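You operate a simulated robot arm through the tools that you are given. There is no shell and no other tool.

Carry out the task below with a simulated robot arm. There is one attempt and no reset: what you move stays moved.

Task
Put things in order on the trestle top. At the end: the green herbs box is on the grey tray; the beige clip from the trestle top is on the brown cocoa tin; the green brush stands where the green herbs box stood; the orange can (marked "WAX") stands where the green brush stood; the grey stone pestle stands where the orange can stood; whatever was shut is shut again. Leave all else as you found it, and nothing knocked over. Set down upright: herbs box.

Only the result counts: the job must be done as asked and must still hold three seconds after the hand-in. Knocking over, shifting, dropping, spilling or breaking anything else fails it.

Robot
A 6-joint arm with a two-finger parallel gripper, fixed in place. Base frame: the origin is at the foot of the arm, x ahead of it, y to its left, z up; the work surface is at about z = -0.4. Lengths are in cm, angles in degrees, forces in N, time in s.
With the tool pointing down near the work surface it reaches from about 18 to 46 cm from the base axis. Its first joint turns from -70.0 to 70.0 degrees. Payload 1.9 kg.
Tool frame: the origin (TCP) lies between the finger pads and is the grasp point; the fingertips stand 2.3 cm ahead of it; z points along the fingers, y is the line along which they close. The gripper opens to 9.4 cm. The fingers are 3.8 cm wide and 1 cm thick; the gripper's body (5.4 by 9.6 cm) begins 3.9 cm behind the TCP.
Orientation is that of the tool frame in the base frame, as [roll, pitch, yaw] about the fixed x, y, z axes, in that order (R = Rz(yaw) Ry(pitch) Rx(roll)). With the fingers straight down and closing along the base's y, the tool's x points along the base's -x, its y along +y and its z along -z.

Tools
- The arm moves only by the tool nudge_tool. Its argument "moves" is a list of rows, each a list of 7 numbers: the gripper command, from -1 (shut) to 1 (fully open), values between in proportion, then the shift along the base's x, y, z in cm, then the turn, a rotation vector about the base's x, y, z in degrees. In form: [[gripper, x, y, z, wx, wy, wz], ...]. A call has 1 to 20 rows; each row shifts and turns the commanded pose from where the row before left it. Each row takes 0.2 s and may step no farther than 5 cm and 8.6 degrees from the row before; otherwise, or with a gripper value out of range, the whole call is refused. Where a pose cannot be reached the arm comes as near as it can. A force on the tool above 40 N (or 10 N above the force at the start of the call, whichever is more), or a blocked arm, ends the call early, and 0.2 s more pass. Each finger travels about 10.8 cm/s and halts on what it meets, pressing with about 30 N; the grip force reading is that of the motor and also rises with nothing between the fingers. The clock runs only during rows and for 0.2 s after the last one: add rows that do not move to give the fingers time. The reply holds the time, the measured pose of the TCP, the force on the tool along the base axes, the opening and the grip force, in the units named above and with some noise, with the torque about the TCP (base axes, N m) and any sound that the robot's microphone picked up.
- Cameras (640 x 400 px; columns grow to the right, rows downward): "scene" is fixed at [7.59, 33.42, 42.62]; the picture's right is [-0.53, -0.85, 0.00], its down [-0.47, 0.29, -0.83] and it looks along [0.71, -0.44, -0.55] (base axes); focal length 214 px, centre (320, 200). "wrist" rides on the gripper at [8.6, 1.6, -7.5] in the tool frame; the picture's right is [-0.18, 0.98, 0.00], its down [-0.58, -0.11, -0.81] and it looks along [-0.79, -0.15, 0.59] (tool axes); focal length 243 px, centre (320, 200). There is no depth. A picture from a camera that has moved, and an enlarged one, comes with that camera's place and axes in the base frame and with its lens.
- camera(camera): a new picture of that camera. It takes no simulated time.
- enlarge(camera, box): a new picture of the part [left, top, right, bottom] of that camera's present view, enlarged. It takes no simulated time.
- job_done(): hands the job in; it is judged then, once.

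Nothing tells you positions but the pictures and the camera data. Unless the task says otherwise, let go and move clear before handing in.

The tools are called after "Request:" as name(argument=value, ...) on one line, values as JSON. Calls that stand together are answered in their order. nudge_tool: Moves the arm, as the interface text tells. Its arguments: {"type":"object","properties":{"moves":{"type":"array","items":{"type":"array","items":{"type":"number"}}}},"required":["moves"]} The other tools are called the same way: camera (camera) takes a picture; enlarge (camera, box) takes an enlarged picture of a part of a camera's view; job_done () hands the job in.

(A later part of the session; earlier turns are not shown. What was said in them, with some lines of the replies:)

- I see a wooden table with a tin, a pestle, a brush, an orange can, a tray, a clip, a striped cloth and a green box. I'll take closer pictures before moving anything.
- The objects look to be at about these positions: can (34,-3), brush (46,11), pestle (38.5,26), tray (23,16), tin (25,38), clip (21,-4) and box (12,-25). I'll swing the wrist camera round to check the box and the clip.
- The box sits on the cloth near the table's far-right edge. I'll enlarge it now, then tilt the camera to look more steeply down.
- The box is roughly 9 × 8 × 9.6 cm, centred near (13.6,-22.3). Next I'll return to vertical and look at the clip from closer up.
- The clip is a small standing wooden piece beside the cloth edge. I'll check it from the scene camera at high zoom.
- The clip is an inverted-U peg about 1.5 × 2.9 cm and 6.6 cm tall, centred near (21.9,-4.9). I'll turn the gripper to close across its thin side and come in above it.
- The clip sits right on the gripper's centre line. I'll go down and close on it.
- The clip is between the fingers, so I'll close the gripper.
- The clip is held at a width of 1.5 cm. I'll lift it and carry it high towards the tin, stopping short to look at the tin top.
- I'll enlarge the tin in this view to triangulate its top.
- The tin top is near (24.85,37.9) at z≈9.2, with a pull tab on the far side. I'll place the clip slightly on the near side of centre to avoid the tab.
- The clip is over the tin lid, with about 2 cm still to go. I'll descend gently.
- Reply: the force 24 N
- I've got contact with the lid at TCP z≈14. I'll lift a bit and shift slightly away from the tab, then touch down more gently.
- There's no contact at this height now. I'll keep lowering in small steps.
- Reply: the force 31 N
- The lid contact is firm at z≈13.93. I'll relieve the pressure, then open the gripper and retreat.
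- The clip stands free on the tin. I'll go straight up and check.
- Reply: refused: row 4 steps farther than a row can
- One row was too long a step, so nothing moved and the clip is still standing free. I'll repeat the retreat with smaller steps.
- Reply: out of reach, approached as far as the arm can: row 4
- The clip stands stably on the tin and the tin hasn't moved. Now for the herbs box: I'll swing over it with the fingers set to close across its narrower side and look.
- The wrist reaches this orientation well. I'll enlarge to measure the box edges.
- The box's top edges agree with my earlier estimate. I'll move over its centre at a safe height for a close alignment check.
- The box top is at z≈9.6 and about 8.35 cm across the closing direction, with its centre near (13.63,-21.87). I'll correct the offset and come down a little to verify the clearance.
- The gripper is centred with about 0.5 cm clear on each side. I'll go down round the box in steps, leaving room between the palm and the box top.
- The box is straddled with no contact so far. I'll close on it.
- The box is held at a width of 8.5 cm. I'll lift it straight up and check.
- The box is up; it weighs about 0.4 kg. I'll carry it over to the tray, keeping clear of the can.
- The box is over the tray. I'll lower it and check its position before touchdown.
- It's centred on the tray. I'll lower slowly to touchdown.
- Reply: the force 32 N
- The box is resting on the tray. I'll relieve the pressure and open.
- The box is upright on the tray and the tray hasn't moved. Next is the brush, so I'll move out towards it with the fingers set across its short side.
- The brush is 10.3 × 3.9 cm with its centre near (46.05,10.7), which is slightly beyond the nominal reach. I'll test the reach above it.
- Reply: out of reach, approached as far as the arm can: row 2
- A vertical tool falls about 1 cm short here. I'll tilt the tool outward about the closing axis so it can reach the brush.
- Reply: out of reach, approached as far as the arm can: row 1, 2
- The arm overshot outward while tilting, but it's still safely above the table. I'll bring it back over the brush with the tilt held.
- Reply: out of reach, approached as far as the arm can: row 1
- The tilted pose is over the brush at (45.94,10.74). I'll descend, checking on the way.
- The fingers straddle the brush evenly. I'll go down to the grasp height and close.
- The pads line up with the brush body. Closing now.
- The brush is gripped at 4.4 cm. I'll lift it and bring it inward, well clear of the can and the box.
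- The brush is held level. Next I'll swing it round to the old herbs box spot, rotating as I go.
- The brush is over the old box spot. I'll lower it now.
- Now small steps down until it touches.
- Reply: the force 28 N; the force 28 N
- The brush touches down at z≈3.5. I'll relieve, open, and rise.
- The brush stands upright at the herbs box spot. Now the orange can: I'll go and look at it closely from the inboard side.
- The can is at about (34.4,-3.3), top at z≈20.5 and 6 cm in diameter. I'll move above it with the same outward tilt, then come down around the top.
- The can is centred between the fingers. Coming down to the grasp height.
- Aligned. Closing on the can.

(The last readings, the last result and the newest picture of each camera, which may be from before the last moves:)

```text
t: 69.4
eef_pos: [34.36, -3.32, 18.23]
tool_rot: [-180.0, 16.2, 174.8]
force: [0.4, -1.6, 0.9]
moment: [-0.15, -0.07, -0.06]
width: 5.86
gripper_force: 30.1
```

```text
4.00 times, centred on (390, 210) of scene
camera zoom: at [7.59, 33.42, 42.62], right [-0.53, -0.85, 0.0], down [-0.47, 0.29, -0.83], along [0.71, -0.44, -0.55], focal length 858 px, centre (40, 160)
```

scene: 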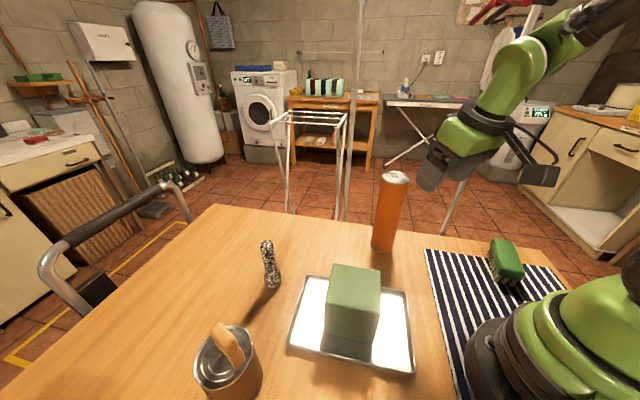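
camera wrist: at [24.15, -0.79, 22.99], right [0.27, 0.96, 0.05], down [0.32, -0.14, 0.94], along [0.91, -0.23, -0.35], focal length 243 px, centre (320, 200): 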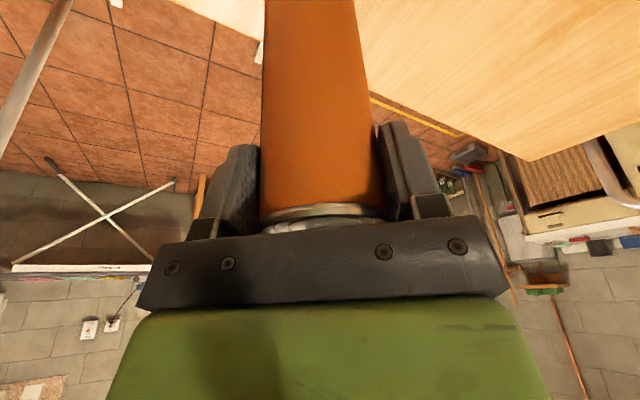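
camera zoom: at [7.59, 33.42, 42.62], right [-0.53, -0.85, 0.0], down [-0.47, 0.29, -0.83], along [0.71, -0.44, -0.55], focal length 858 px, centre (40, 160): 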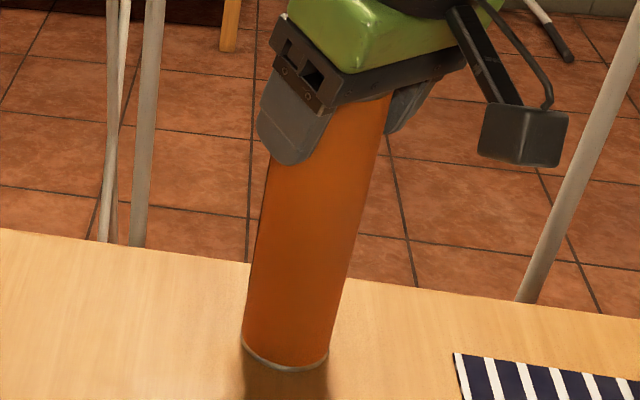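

The can is gripped at 5.9 cm. I'll lift it slightly and check that it hangs vertical.

Request:
nudge_tool(moves=[[-0.1, 0, 0, 0.3, 0, 0, 0], [-0.1, 0, 0, 0.7, 0, 0, 0], [-0.1, 0, 0, 1, 0, 0, 0], [-0.1, 0, 0, 0, 0, 0, 0]])

Request:
enlarge(camera="scene", box=[350, 160, 430, 260])

Request:
camera(camera="wrist")

```text
t: 70.4
eef_pos: [34.4, -3.25, 20.33]
tool_rot: [-180.0, 16.2, 174.8]
force: [-0.3, -0.1, -2.2]
moment: [0.02, -0.01, -0.02]
width: 5.85
gripper_force: 30.2
```

```text
4.00 times, centred on (390, 210) of scene
camera zoom: at [7.59, 33.42, 42.62], right [-0.53, -0.85, 0.0], down [-0.47, 0.29, -0.83], along [0.71, -0.44, -0.55], focal length 858 px, centre (40, 160)
```

zoom: 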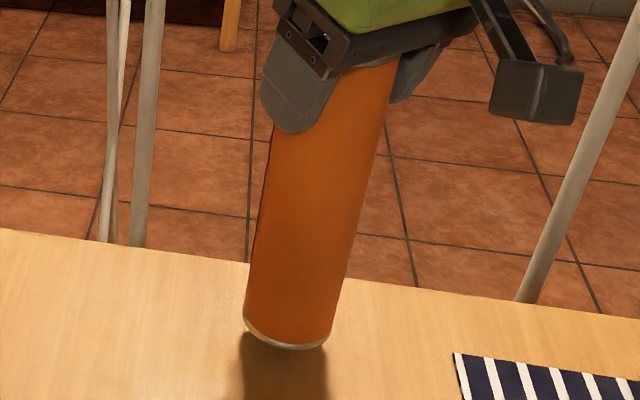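

```text
taken
camera wrist: at [24.18, -0.67, 25.08], right [0.27, 0.96, 0.05], down [0.32, -0.14, 0.94], along [0.91, -0.23, -0.35], focal length 243 px, centre (320, 200)
```

wrist: 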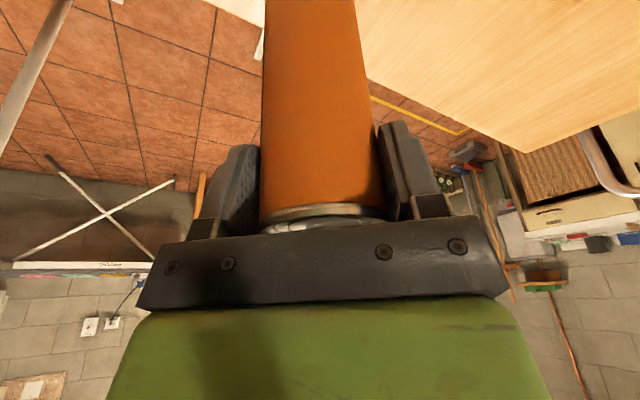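

It's hanging vertical and is light. I'll carry it to the brush's old spot at (46.05,10.72).

Request:
nudge_tool(moves=[[-0.1, 1.47, 1.76, 0, 0, 0, 2.34], [-0.1, 1.47, 1.76, 0, 0, 0, 2.34], [-0.1, 1.47, 1.76, 0, 0, 0, 2.34], [-0.1, 1.47, 1.76, 0, 0, 0, 2.34], [-0.1, 1.47, 1.76, 0, 0, 0, 2.34], [-0.1, 1.47, 1.76, 0, 0, 0, 2.34], [-0.1, 1.47, 1.76, 0, 0, 0, 2.34], [-0.1, 1.47, 1.76, 0, 0, 0, 2.34], [-0.1, 0, 0, 0, 0, 0, 0]])

Request:
enlarge(camera="scene", box=[250, 120, 430, 280])

Request:
camera(camera="wrist")

```text
t: 72.4
eef_pos: [46.1, 10.91, 19.91]
tool_rot: [179.9, 16.0, -166.6]
force: [0.5, 0.6, -2.0]
moment: [0.01, 0.0, -0.02]
width: 5.81
gripper_force: 29.9
```

```text
2.50 times, centred on (340, 200) of scene
camera zoom: at [7.59, 33.42, 42.62], right [-0.53, -0.85, 0.0], down [-0.47, 0.29, -0.83], along [0.71, -0.44, -0.55], focal length 536 px, centre (270, 200)
```

zoom: 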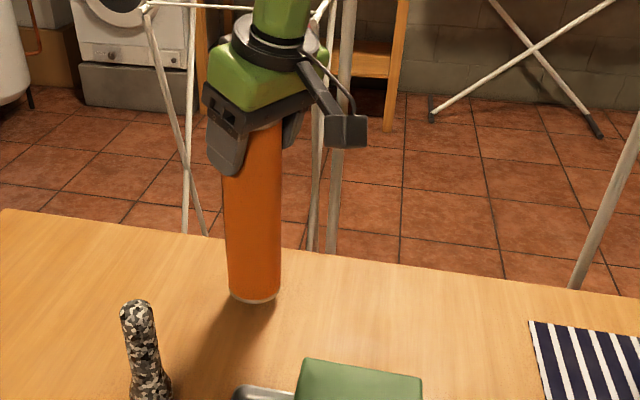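

```text
taken
camera wrist: at [35.68, 10.09, 24.89], right [-0.06, 1.0, 0.05], down [0.35, -0.03, 0.94], along [0.93, 0.07, -0.35], focal length 243 px, centre (320, 200)
```

wrist: 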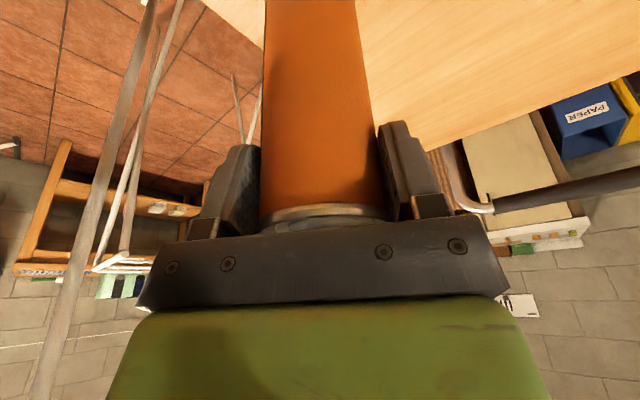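

It's in position. Lowering gently to the table.

Request:
nudge_tool(moves=[[-0.1, 0, -0.1, -0.7, 0, 0, 0], [-0.1, 0, 0, -0.7, 0, 0, 0], [-0.1, 0, 0, 0, 0, 0, 0]])

Request:
nudge_tool(moves=[[-0.1, 0, 0, -0.2, 0, 0, 0], [-0.1, 0, 0, 0, 0, 0, 0]])

Request:
nudge_tool(moves=[[-0.1, 0, 0, -0.12, 0, 0, 0], [-0.1, 0, 0, 0, 0, 0, 0]])

```text
t: 73.2
eef_pos: [46.21, 10.88, 18.75]
tool_rot: [180.0, 16.0, -166.5]
force: [0.0, -0.5, -2.7]
moment: [-0.01, 0.0, 0.0]
width: 5.81
gripper_force: 30.1
```

```text
t: 73.8
eef_pos: [46.09, 10.64, 18.62]
tool_rot: [179.9, 16.2, -166.6]
force: [0.2, -0.2, -2.5]
moment: [0.03, 0.06, -0.01]
width: 5.82
gripper_force: 30.1
```

```text
t: 74.4
eef_pos: [46.07, 10.69, 18.45]
tool_rot: [-179.9, 16.1, -166.5]
force: [-0.1, 0.4, -3.2]
moment: [-0.02, 0.02, -0.01]
width: 5.83
gripper_force: 30.2
```

Request:
nudge_tool(moves=[[-0.1, 0, 0, -0.12, 0, 0, 0], [-0.1, 0, 0, 0, 0, 0, 0]])

Request:
nudge_tool(moves=[[-0.1, 0, 0, -0.1, 0, 0, 0], [-0.1, 0, 0, 0, 0, 0, 0]])

Request:
nudge_tool(moves=[[-0.1, 0, 0, -0.1, 0, 0, 0], [-0.1, 0, 0, 0, 0, 0, 0]])

```text
t: 75.0
eef_pos: [46.16, 10.74, 18.39]
tool_rot: [-180.0, 16.1, -166.5]
force: [0.1, -0.1, -3.8]
moment: [-0.02, 0.01, 0.01]
width: 5.85
gripper_force: 30.2
```

```text
t: 75.6
eef_pos: [46.03, 10.79, 18.2]
tool_rot: [180.0, 16.1, -166.5]
force: [-0.3, -0.6, -2.2]
moment: [0.02, 0.0, -0.03]
width: 5.83
gripper_force: 29.7
```

```text
t: 76.2
eef_pos: [46.06, 10.69, 18.24]
tool_rot: [180.0, 16.2, -166.5]
force: [-3.9, -2.3, 7.4]
moment: [-0.19, 0.54, 0.05]
width: 5.84
gripper_force: 29.7
```

It has touched down. I'll relieve slightly, then open evenly.

Request:
nudge_tool(moves=[[-0.1, 0, 0, 0.06, 0, 0, 0], [-0.1, 0, 0, 0, 0, 0, 0]])

Request:
nudge_tool(moves=[[0.35, 0, 0, 0, 0, 0, 0], [0.6, 0, 0, 0, 0, 0, 0], [1, 0, 0, 0, 0, 0, 0], [1, 0, 0, 0, 0, 0, 0]])

Request:
enlarge(camera="scene", box=[250, 120, 430, 280])

Request:
camera(camera="wrist")

```text
t: 76.8
eef_pos: [46.06, 10.74, 17.93]
tool_rot: [-180.0, 16.1, -166.6]
force: [0.4, 0.4, -2.3]
moment: [-0.02, -0.11, -0.03]
width: 5.79
gripper_force: 29.9
```

```text
t: 77.8
eef_pos: [46.03, 10.73, 18.2]
tool_rot: [180.0, 16.3, -166.5]
force: [0.6, -0.1, 0.1]
moment: [-0.01, -0.01, 0.02]
width: 9.39
gripper_force: 0.1
```

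```text
2.50 times, centred on (340, 200) of scene
camera zoom: at [7.59, 33.42, 42.62], right [-0.53, -0.85, 0.0], down [-0.47, 0.29, -0.83], along [0.71, -0.44, -0.55], focal length 536 px, centre (270, 200)
```

zoom: 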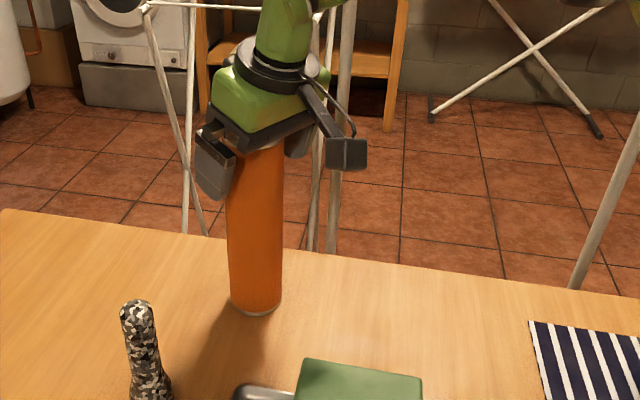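

```text
taken
camera wrist: at [35.65, 9.88, 23.01], right [-0.06, 1.0, 0.05], down [0.35, -0.03, 0.94], along [0.94, 0.07, -0.35], focal length 243 px, centre (320, 200)
```

wrist: 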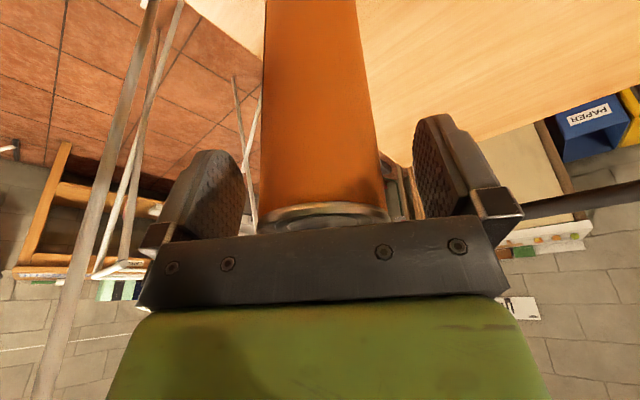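

The can is standing on its own. I'll back off along the tool axis, then move over towards the pestle.

Request:
nudge_tool(moves=[[1, -0.4, -0.1, 1.4, 0, 0, 0], [1, -0.81, -0.19, 2.88, 0, 0, 0], [1, -0.81, -0.19, 2.88, 0, 0, 0], [1, -0.5, -0.1, 1.5, 0, 0, 0], [1, -2, 2.5, 0, 0, 0, 4.2], [1, -2, 2.5, 0, 0, 0, 4.2], [1, -2, 2.5, 0, 0, 0, 4.2], [1, -1, 3, 0, 0, 0, 4.2], [1, 0, 0, 0, 0, 0, 0]])

Request:
camera(camera="scene")

Request:
camera(camera="wrist")

```text
t: 79.8
eef_pos: [36.48, 20.66, 26.89]
tool_rot: [179.9, 16.3, -149.7]
force: [0.0, 0.2, -0.1]
moment: [-0.04, -0.01, 0.0]
width: 9.4
gripper_force: 0.2
```

```text
taken
```

scene: 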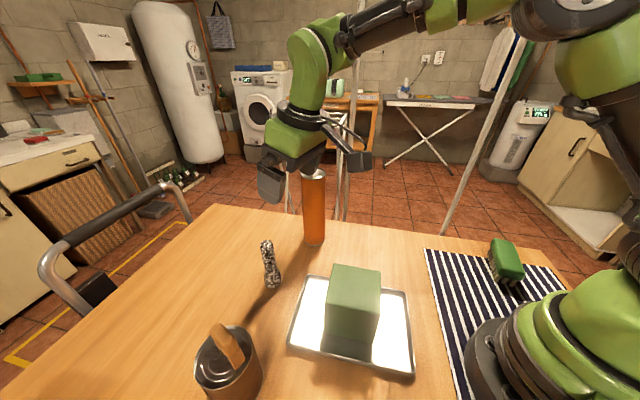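

```text
taken
camera wrist: at [26.76, 16.79, 31.66], right [-0.34, 0.94, 0.05], down [0.34, 0.07, 0.94], along [0.87, 0.34, -0.35], focal length 243 px, centre (320, 200)
```

wrist: 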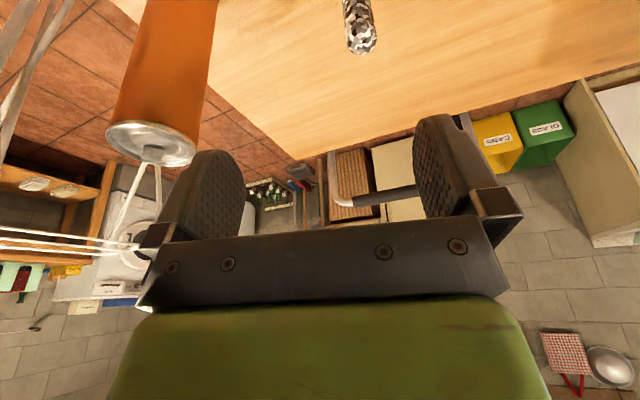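

I'm near the pestle. I'll come down a bit for a clear look before going over it.

Request:
nudge_tool(moves=[[0.6, -0.5, 1.4, -4, 0, 0, 2], [0.4, -0.5, 1.4, -3.5, 0, 0, 2], [0.4, 0, 0, 0, 0, 0, 0]])

Request:
camera(camera="wrist")

Request:
enlarge(camera="wrist", box=[240, 0, 420, 150])

Request:
enlarge(camera="scene", box=[230, 160, 330, 300])

```text
t: 80.6
eef_pos: [35.44, 23.27, 19.18]
tool_rot: [-179.9, 16.2, -145.7]
force: [-0.1, 1.2, 0.3]
moment: [0.0, 0.02, -0.01]
width: 6.56
gripper_force: 0.1
```

```text
taken
camera wrist: at [26.06, 18.74, 24.08], right [-0.41, 0.91, 0.05], down [0.34, 0.1, 0.94], along [0.85, 0.4, -0.35], focal length 243 px, centre (320, 200)
```

wrist: 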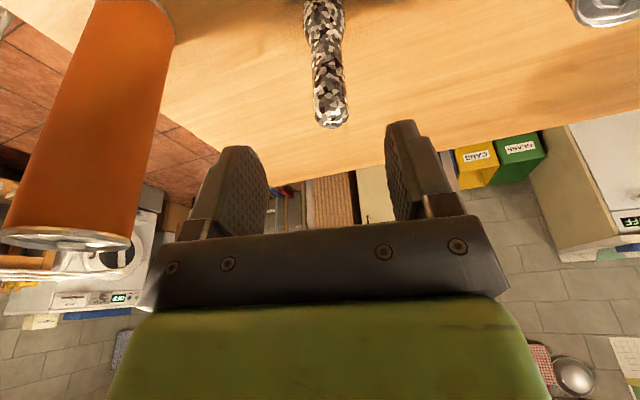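

```text
2.67 times, centred on (330, 75) of wrist
camera zoom: at [26.06, 18.74, 24.08], right [-0.41, 0.91, 0.05], down [0.34, 0.1, 0.94], along [0.85, 0.4, -0.35], focal length 647 px, centre (293, 533)
```

zoom: 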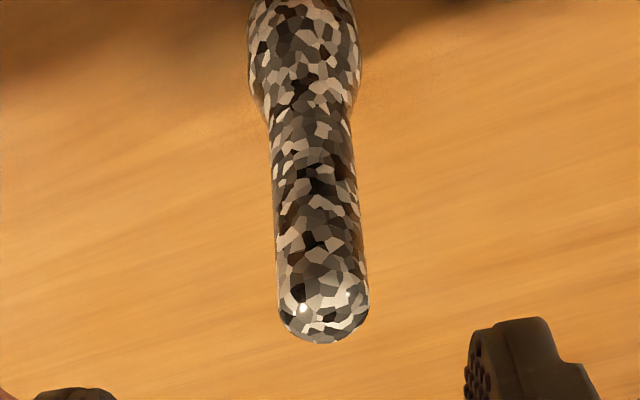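

```text
2.86 times, centred on (280, 230) of scene
camera zoom: at [7.59, 33.42, 42.62], right [-0.53, -0.85, 0.0], down [-0.47, 0.29, -0.83], along [0.71, -0.44, -0.55], focal length 613 px, centre (434, 114)
```

zoom: 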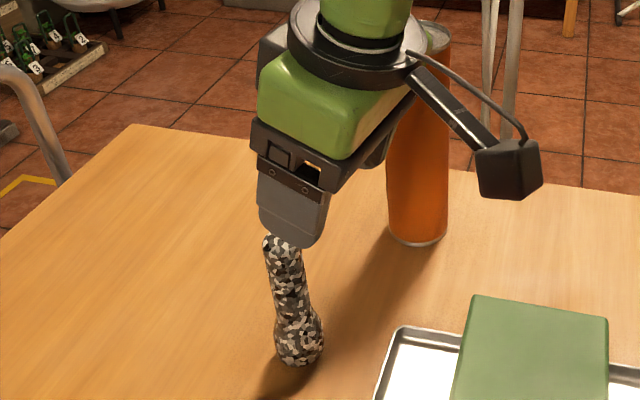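

The pestle is at about (39.0,26.25) with its top at z≈12.5. I'll move above it and check the alignment.

Request:
nudge_tool(moves=[[0.4, 1.78, 1.49, 0, 0, 0, 0], [0.4, 1.78, 1.49, 0, 0, 0, 0], [0.4, 0, 0, -1.5, 0, 0, 0], [0.4, 0, 0, 0, 0, 0, 0]])

Request:
camera(camera="wrist")

Request:
enlarge(camera="scene", box=[230, 160, 330, 300])

```text
t: 81.6
eef_pos: [39.03, 26.39, 17.6]
tool_rot: [180.0, 16.1, -145.7]
force: [0.1, -0.2, 0.1]
moment: [-0.03, -0.03, 0.01]
width: 6.57
gripper_force: 0.1
```

```text
taken
camera wrist: at [29.6, 21.91, 22.43], right [-0.41, 0.91, 0.05], down [0.34, 0.1, 0.94], along [0.85, 0.4, -0.35], focal length 243 px, centre (320, 200)
```

wrist: 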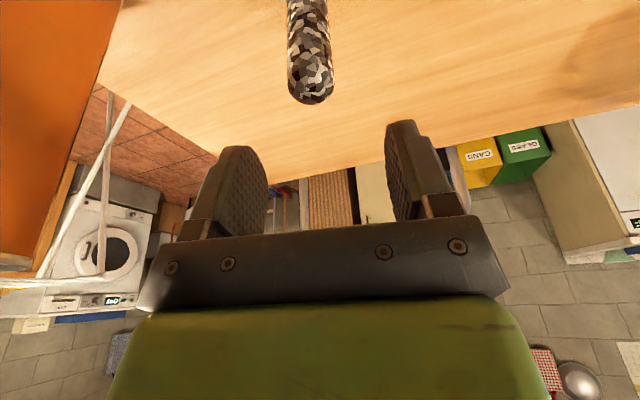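

```text
2.86 times, centred on (280, 230) of scene
camera zoom: at [7.59, 33.42, 42.62], right [-0.53, -0.85, 0.0], down [-0.47, 0.29, -0.83], along [0.71, -0.44, -0.55], focal length 613 px, centre (434, 114)
```

zoom: 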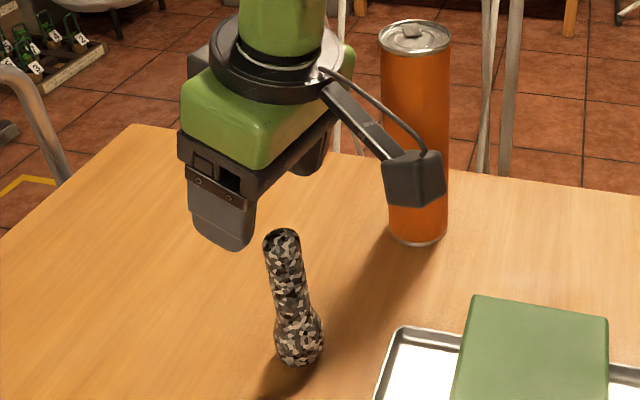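

The alignment is good. Descending to the grasp height, with a check on the way.

Request:
nudge_tool(moves=[[0.4, 0, -0.05, -1.5, 0, 0, 0], [0.4, 0, -0.05, -1.5, 0, 0, 0], [0.4, 0, 0, -1.5, 0, 0, 0], [0.4, 0, 0, 0, 0, 0, 0]])

Request:
camera(camera="wrist")

Request:
enlarge(camera="scene", box=[230, 160, 330, 300])

```text
t: 82.6
eef_pos: [39.21, 26.34, 13.35]
tool_rot: [-180.0, 16.2, -145.7]
force: [0.2, -0.8, -0.3]
moment: [-0.05, 0.0, 0.02]
width: 6.59
gripper_force: 0.1
```

```text
taken
camera wrist: at [29.7, 21.79, 18.04], right [-0.41, 0.91, 0.05], down [0.34, 0.1, 0.94], along [0.85, 0.4, -0.35], focal length 243 px, centre (320, 200)
```

wrist: 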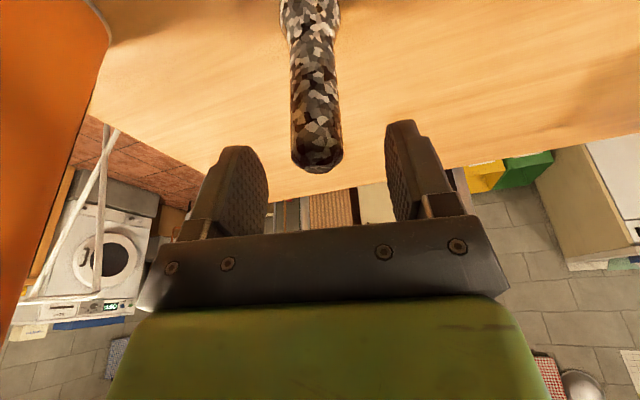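

```text
2.86 times, centred on (280, 230) of scene
camera zoom: at [7.59, 33.42, 42.62], right [-0.53, -0.85, 0.0], down [-0.47, 0.29, -0.83], along [0.71, -0.44, -0.55], focal length 613 px, centre (434, 114)
```

zoom: 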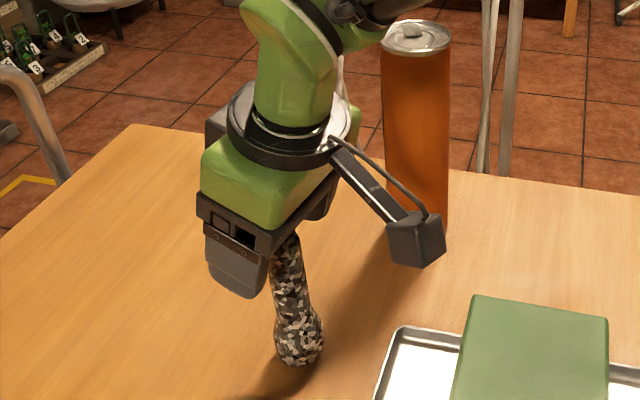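

Request:
nudge_tool(moves=[[0.4, 0, 0, -1, 0, 0, 0], [0.4, 0, 0, -1, 0, 0, 0], [0.4, 0, 0, -1, 0, 0, 0], [0.4, 0, 0, 0, 0, 0, 0]])

Request:
camera(camera="wrist")

```text
t: 83.6
eef_pos: [39.03, 26.27, 10.39]
tool_rot: [-180.0, 16.2, -145.7]
force: [0.7, 0.4, 0.0]
moment: [-0.03, -0.01, 0.01]
width: 6.59
gripper_force: 0.1
```

```text
taken
camera wrist: at [29.69, 21.69, 15.16], right [-0.41, 0.91, 0.05], down [0.34, 0.1, 0.94], along [0.85, 0.4, -0.35], focal length 243 px, centre (320, 200)
```

wrist: 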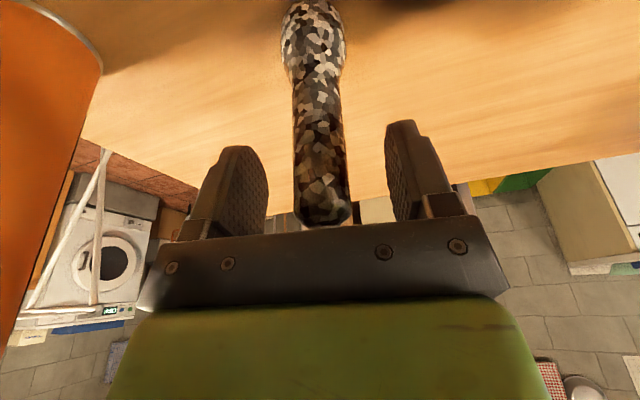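

The pestle is centred between the fingers. Closing.

Request:
nudge_tool(moves=[[0.1, 0, 0, 0, 0, 0, 0], [-0.1, 0, 0, 0, 0, 0, 0], [-0.3, 0, 0, 0, 0, 0, 0], [-0.5, 0, 0, 0, 0, 0, 0], [-0.7, 0, 0, 0, 0, 0, 0], [-0.8, 0, 0, 0, 0, 0, 0], [-0.8, 0, 0, 0, 0, 0, 0]])

Request:
camera(camera="wrist")

Request:
enlarge(camera="scene", box=[230, 160, 330, 300])

```text
t: 85.2
eef_pos: [39.17, 26.33, 10.31]
tool_rot: [-180.0, 16.1, -145.7]
force: [-0.4, 0.7, 0.5]
moment: [0.1, 0.06, 0.04]
width: 2.49
gripper_force: 30.1
```

```text
taken
camera wrist: at [29.69, 21.69, 15.17], right [-0.41, 0.91, 0.05], down [0.34, 0.1, 0.94], along [0.85, 0.4, -0.35], focal length 243 px, centre (320, 200)
```

wrist: 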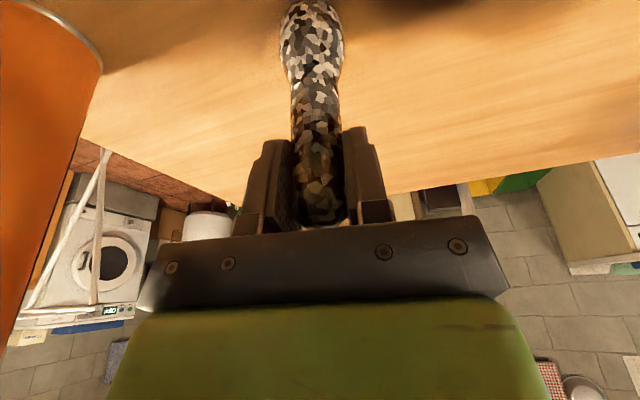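

```text
2.86 times, centred on (280, 230) of scene
camera zoom: at [7.59, 33.42, 42.62], right [-0.53, -0.85, 0.0], down [-0.47, 0.29, -0.83], along [0.71, -0.44, -0.55], focal length 613 px, centre (434, 114)
```

zoom: 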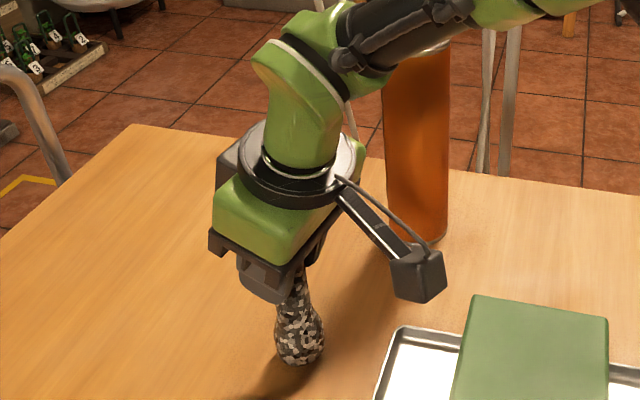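

The pestle is held at 2.5 cm. I'll lift it and verify before moving.

Request:
nudge_tool(moves=[[-0.9, 0, 0, 0.4, 0, 0, 0], [-0.9, 0, 0, 1, 0, 0, 0], [-0.9, 0, 0, 2, 0, 0, 0], [-0.9, 0, 0, 2.6, 0, 0, 0], [-0.9, 0, 0, 0, 0, 0, 0]])

Request:
camera(camera="wrist")

Request:
enlarge(camera="scene", box=[230, 140, 350, 300])

```text
t: 86.4
eef_pos: [39.1, 26.31, 16.37]
tool_rot: [-180.0, 16.2, -145.7]
force: [-0.3, 0.4, -2.7]
moment: [-0.02, -0.01, -0.02]
width: 2.47
gripper_force: 30.0
```

```text
taken
camera wrist: at [29.69, 21.8, 21.17], right [-0.41, 0.91, 0.05], down [0.34, 0.1, 0.94], along [0.85, 0.4, -0.35], focal length 243 px, centre (320, 200)
```

wrist: 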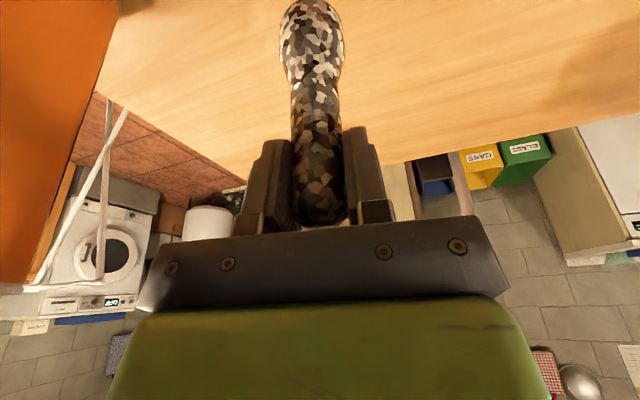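

```text
2.50 times, centred on (290, 220) of scene
camera zoom: at [7.59, 33.42, 42.62], right [-0.53, -0.85, 0.0], down [-0.47, 0.29, -0.83], along [0.71, -0.44, -0.55], focal length 536 px, centre (395, 150)
```

zoom: 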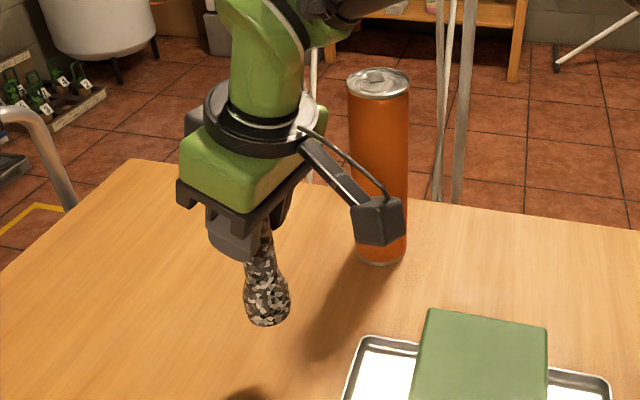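

It's lifted and vertical. Now I'll carry it inward and across to the can's old spot, keeping away from the can and the box.

Request:
nudge_tool(moves=[[-0.9, -2.2, -1.8, 0, 0, 0, -2], [-0.9, -2.2, -2.4, 0, 0, 0, -4], [-0.9, -1.2, -3.2, 0, 0, 0, -4.5], [-0.9, -0.6, -3.4, 0, 0, 0, -4.5], [-0.9, 0, -3.5, 0, 0, 0, -4.5], [-0.9, 0.2, -3.5, 0, 0, 0, -4.5], [-0.9, 0.3, -3.5, 0, 0, 0, -4.5], [-0.9, 0.4, -3.5, 0, 0, 0, -4.5], [-0.9, 0.4, -3.4, 0, 0, 0, -4.5], [-0.9, 0.15, -1.45, 0, 0, 0, -2], [-0.9, 0, 0, 0, 0, 0, 0]])

Request:
camera(camera="scene")

Request:
camera(camera="wrist")

```text
t: 88.8
eef_pos: [34.52, -3.16, 16.24]
tool_rot: [179.9, 16.1, 174.7]
force: [0.1, 0.0, -2.1]
moment: [-0.01, -0.01, 0.01]
width: 2.49
gripper_force: 30.0
```

```text
taken
```

scene: 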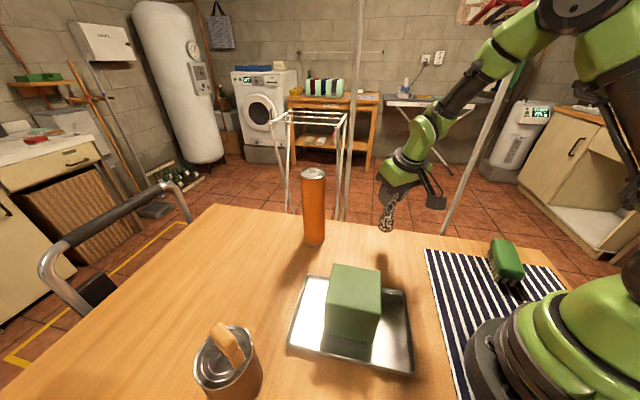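

```text
taken
camera wrist: at [24.36, -0.75, 21.1], right [0.27, 0.96, 0.05], down [0.32, -0.14, 0.94], along [0.91, -0.23, -0.35], focal length 243 px, centre (320, 200)
```

wrist: 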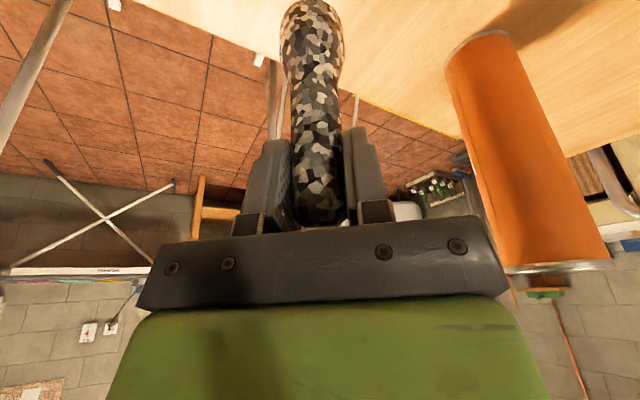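

It's over the can's old spot. Lowering.

Request:
nudge_tool(moves=[[-0.9, -0.2, -0.12, -1.5, 0, 0, 0], [-0.9, 0, 0, -1.5, 0, 0, 0], [-0.9, 0, 0, -1.5, 0, 0, 0], [-0.9, 0, 0, -0.8, 0, 0, 0], [-0.9, 0, 0, 0, 0, 0, 0]])

Request:
enlarge(camera="scene", box=[350, 140, 470, 280])

Request:
nudge_tool(moves=[[-0.9, 0, 0, -0.2, 0, 0, 0], [-0.9, 0, 0, 0, 0, 0, 0]])

Request:
nudge_tool(moves=[[-0.9, 0, 0, -0.15, 0, 0, 0], [-0.9, 0, 0, 0, 0, 0, 0]])

```text
t: 90.0
eef_pos: [34.1, -3.5, 10.98]
tool_rot: [-180.0, 16.1, 174.7]
force: [0.8, 0.0, -2.7]
moment: [0.01, 0.02, 0.0]
width: 2.47
gripper_force: 30.2
```

```text
2.86 times, centred on (410, 210) of scene
camera zoom: at [7.59, 33.42, 42.62], right [-0.53, -0.85, 0.0], down [-0.47, 0.29, -0.83], along [0.71, -0.44, -0.55], focal length 613 px, centre (63, 171)
```

zoom: 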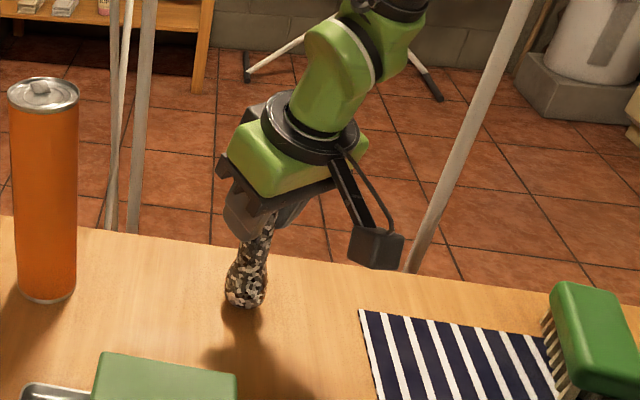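

```text
t: 90.6
eef_pos: [34.15, -3.47, 10.73]
tool_rot: [180.0, 16.2, 174.7]
force: [-0.4, -0.6, -2.2]
moment: [-0.02, -0.01, 0.04]
width: 2.46
gripper_force: 30.5
```

```text
t: 91.2
eef_pos: [34.24, -3.56, 10.64]
tool_rot: [179.9, 16.3, 174.9]
force: [0.3, -0.4, -2.4]
moment: [0.02, 0.0, -0.01]
width: 2.47
gripper_force: 30.7
```

Request:
nudge_tool(moves=[[-0.9, 0, 0, -0.12, 0, 0, 0], [-0.9, 0, 0, 0, 0, 0, 0]])

Request:
nudge_tool(moves=[[-0.9, 0, 0, -0.1, 0, 0, 0], [-0.9, 0, 0, 0, 0, 0, 0]])

Request:
nudge_tool(moves=[[-0.9, 0, 0, -0.1, 0, 0, 0], [-0.9, 0, 0, 0, 0, 0, 0]])

```text
t: 91.8
eef_pos: [34.21, -3.44, 10.61]
tool_rot: [-179.9, 16.2, 174.9]
force: [0.1, 0.7, -2.6]
moment: [0.0, 0.03, -0.01]
width: 2.45
gripper_force: 29.4
```

```text
t: 92.4
eef_pos: [34.16, -3.4, 10.43]
tool_rot: [180.0, 16.2, 174.8]
force: [-0.6, -0.5, -1.8]
moment: [-0.03, -0.01, 0.04]
width: 2.45
gripper_force: 30.1
```

```text
t: 93.0
eef_pos: [34.15, -3.51, 10.26]
tool_rot: [-180.0, 16.2, 174.8]
force: [-0.5, 0.7, 1.6]
moment: [0.08, 0.06, 0.05]
width: 2.44
gripper_force: 29.7
```

The pestle's weight is on the table. Opening evenly.

Request:
nudge_tool(moves=[[-0.3, 0, 0, 0, 0, 0, 0], [0, 0, 0, 0, 0, 0, 0], [0.4, 0, 0, 0, 0, 0, 0], [0.4, 0, 0, 0, 0, 0, 0]])

Request:
camera(camera="wrist")

Request:
enlarge(camera="scene", box=[350, 140, 470, 280])

```text
t: 94.0
eef_pos: [34.18, -3.5, 10.44]
tool_rot: [-180.0, 16.2, 174.8]
force: [0.3, -0.7, -0.4]
moment: [0.0, 0.0, -0.01]
width: 6.57
gripper_force: 0.1
```

```text
taken
camera wrist: at [24.02, -0.92, 15.17], right [0.27, 0.96, 0.05], down [0.32, -0.14, 0.94], along [0.91, -0.23, -0.35], focal length 243 px, centre (320, 200)
```

wrist: 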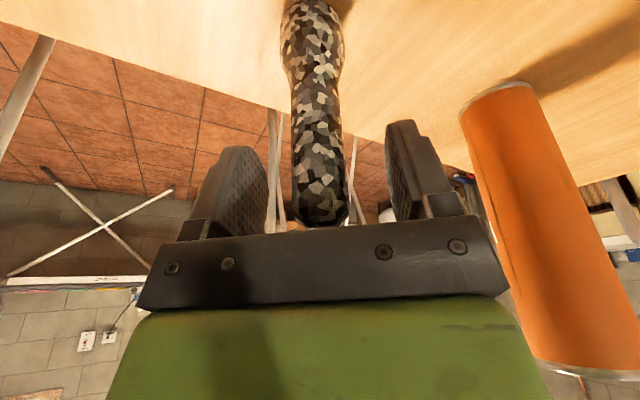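

```text
2.86 times, centred on (410, 210) of scene
camera zoom: at [7.59, 33.42, 42.62], right [-0.53, -0.85, 0.0], down [-0.47, 0.29, -0.83], along [0.71, -0.44, -0.55], focal length 613 px, centre (63, 171)
```

zoom: 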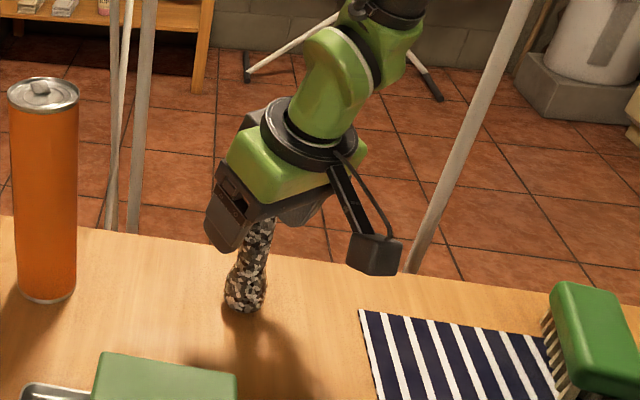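

The pestle stands by itself. Backing off along the tool axis, then clear.

Request:
nudge_tool(moves=[[0.4, -0.28, 0.03, 0.96, 0, 0, 0], [0.4, -0.55, 0.05, 1.92, 0, 0, 0], [0.4, -0.83, 0.08, 2.88, 0, 0, 0], [0.4, -1.1, 0.1, 3.84, 0, 0, 0], [0.4, -1.1, 0.1, 3.84, 0, 0, 0], [0.4, -3.5, 0, 1, 0, 0, 0], [0.4, -3.5, 0, 1, 0, 0, 0], [0.4, 0, 0, 0, 0, 0, 0]])

Request:
camera(camera="scene")

Request:
camera(camera="wrist")

Request:
enlarge(camera="scene", box=[270, 160, 430, 280])

Request:
enlarge(camera="scene", box=[180, 240, 440, 400])

```text
t: 95.8
eef_pos: [23.37, -2.99, 25.79]
tool_rot: [-180.0, 16.0, 174.8]
force: [0.3, -0.5, -0.2]
moment: [0.01, 0.03, -0.02]
width: 6.58
gripper_force: 0.2
```

```text
taken
```

scene: 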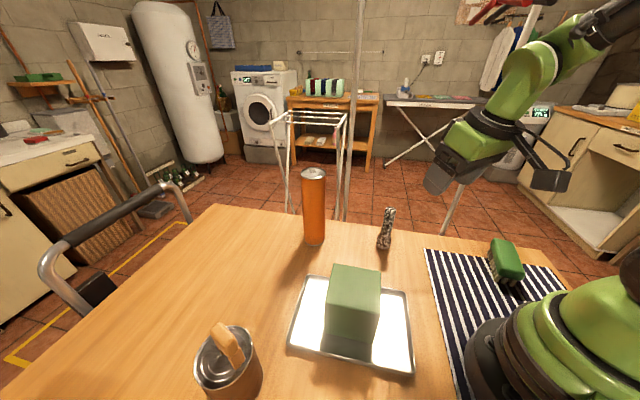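

```text
taken
camera wrist: at [13.16, -0.56, 30.6], right [0.27, 0.96, 0.05], down [0.32, -0.14, 0.94], along [0.91, -0.23, -0.35], focal length 243 px, centre (320, 200)
```

wrist: 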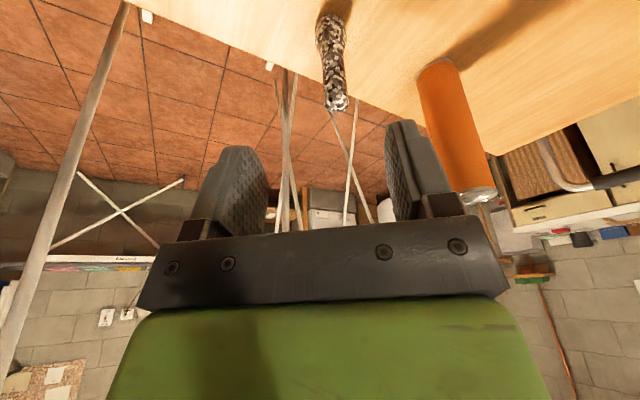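

```text
3.33 times, centred on (350, 220) of scene
camera zoom: at [7.59, 33.42, 42.62], right [-0.53, -0.85, 0.0], down [-0.47, 0.29, -0.83], along [0.71, -0.44, -0.55], focal length 715 px, centre (220, 133)
```

zoom: 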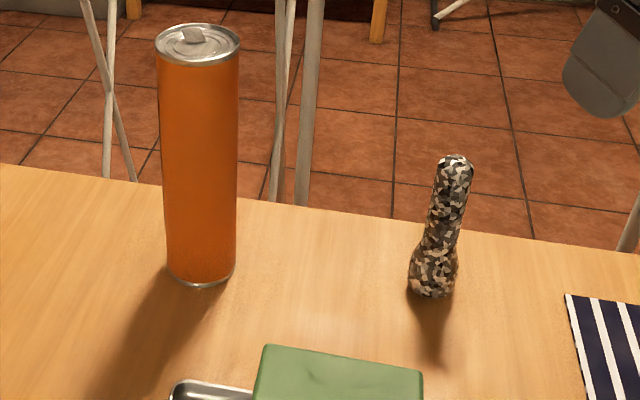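

```text
2.46 times, centred on (310, 320) of scene
camera zoom: at [7.59, 33.42, 42.62], right [-0.53, -0.85, 0.0], down [-0.47, 0.29, -0.83], along [0.71, -0.44, -0.55], focal length 528 px, centre (345, -95)
```

zoom: 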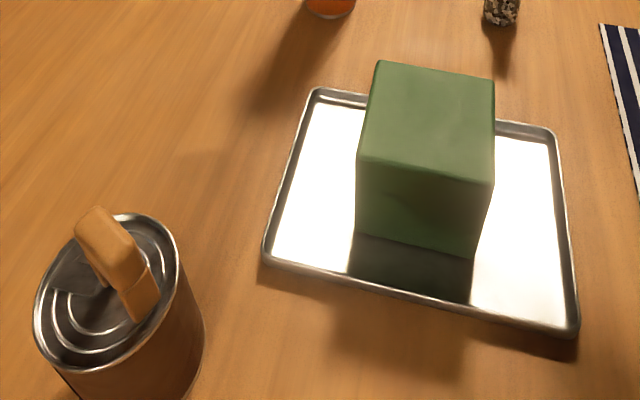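

All five pieces are placed. The herbs box is upright on the tray, the clip is on the tin, and the brush is on the old box spot. The can is on the old brush spot and the pestle on the old can spot, both standing. The gripper is open and clear, so I'm handing in.

Request:
job_done()

```text
The job is handed in.
```

The job is handed in, and the last pictures showed every piece standing and in place. I don't have the judge's result.

- **Herbs box:** upright, in the middle of the grey tray.
- **Clip:** standing on the cocoa tin lid, slightly to one side to stay clear of the pull tab.
- **Brush:** on its bristles at the herbs box's old spot, about (13.6, -21.9).
- **Orange can:** upright at the brush's old spot, about (46.1, 10.7).
- **Pestle:** upright at the can's old spot, about (34.2, -3.5).

These positions are worked out from the pictures, so they are good to roughly half a centimetre.

The tin and tray did not visibly move. I opened nothing, so there was nothing to shut again. The gripper was open and clear of everything before I handed in.
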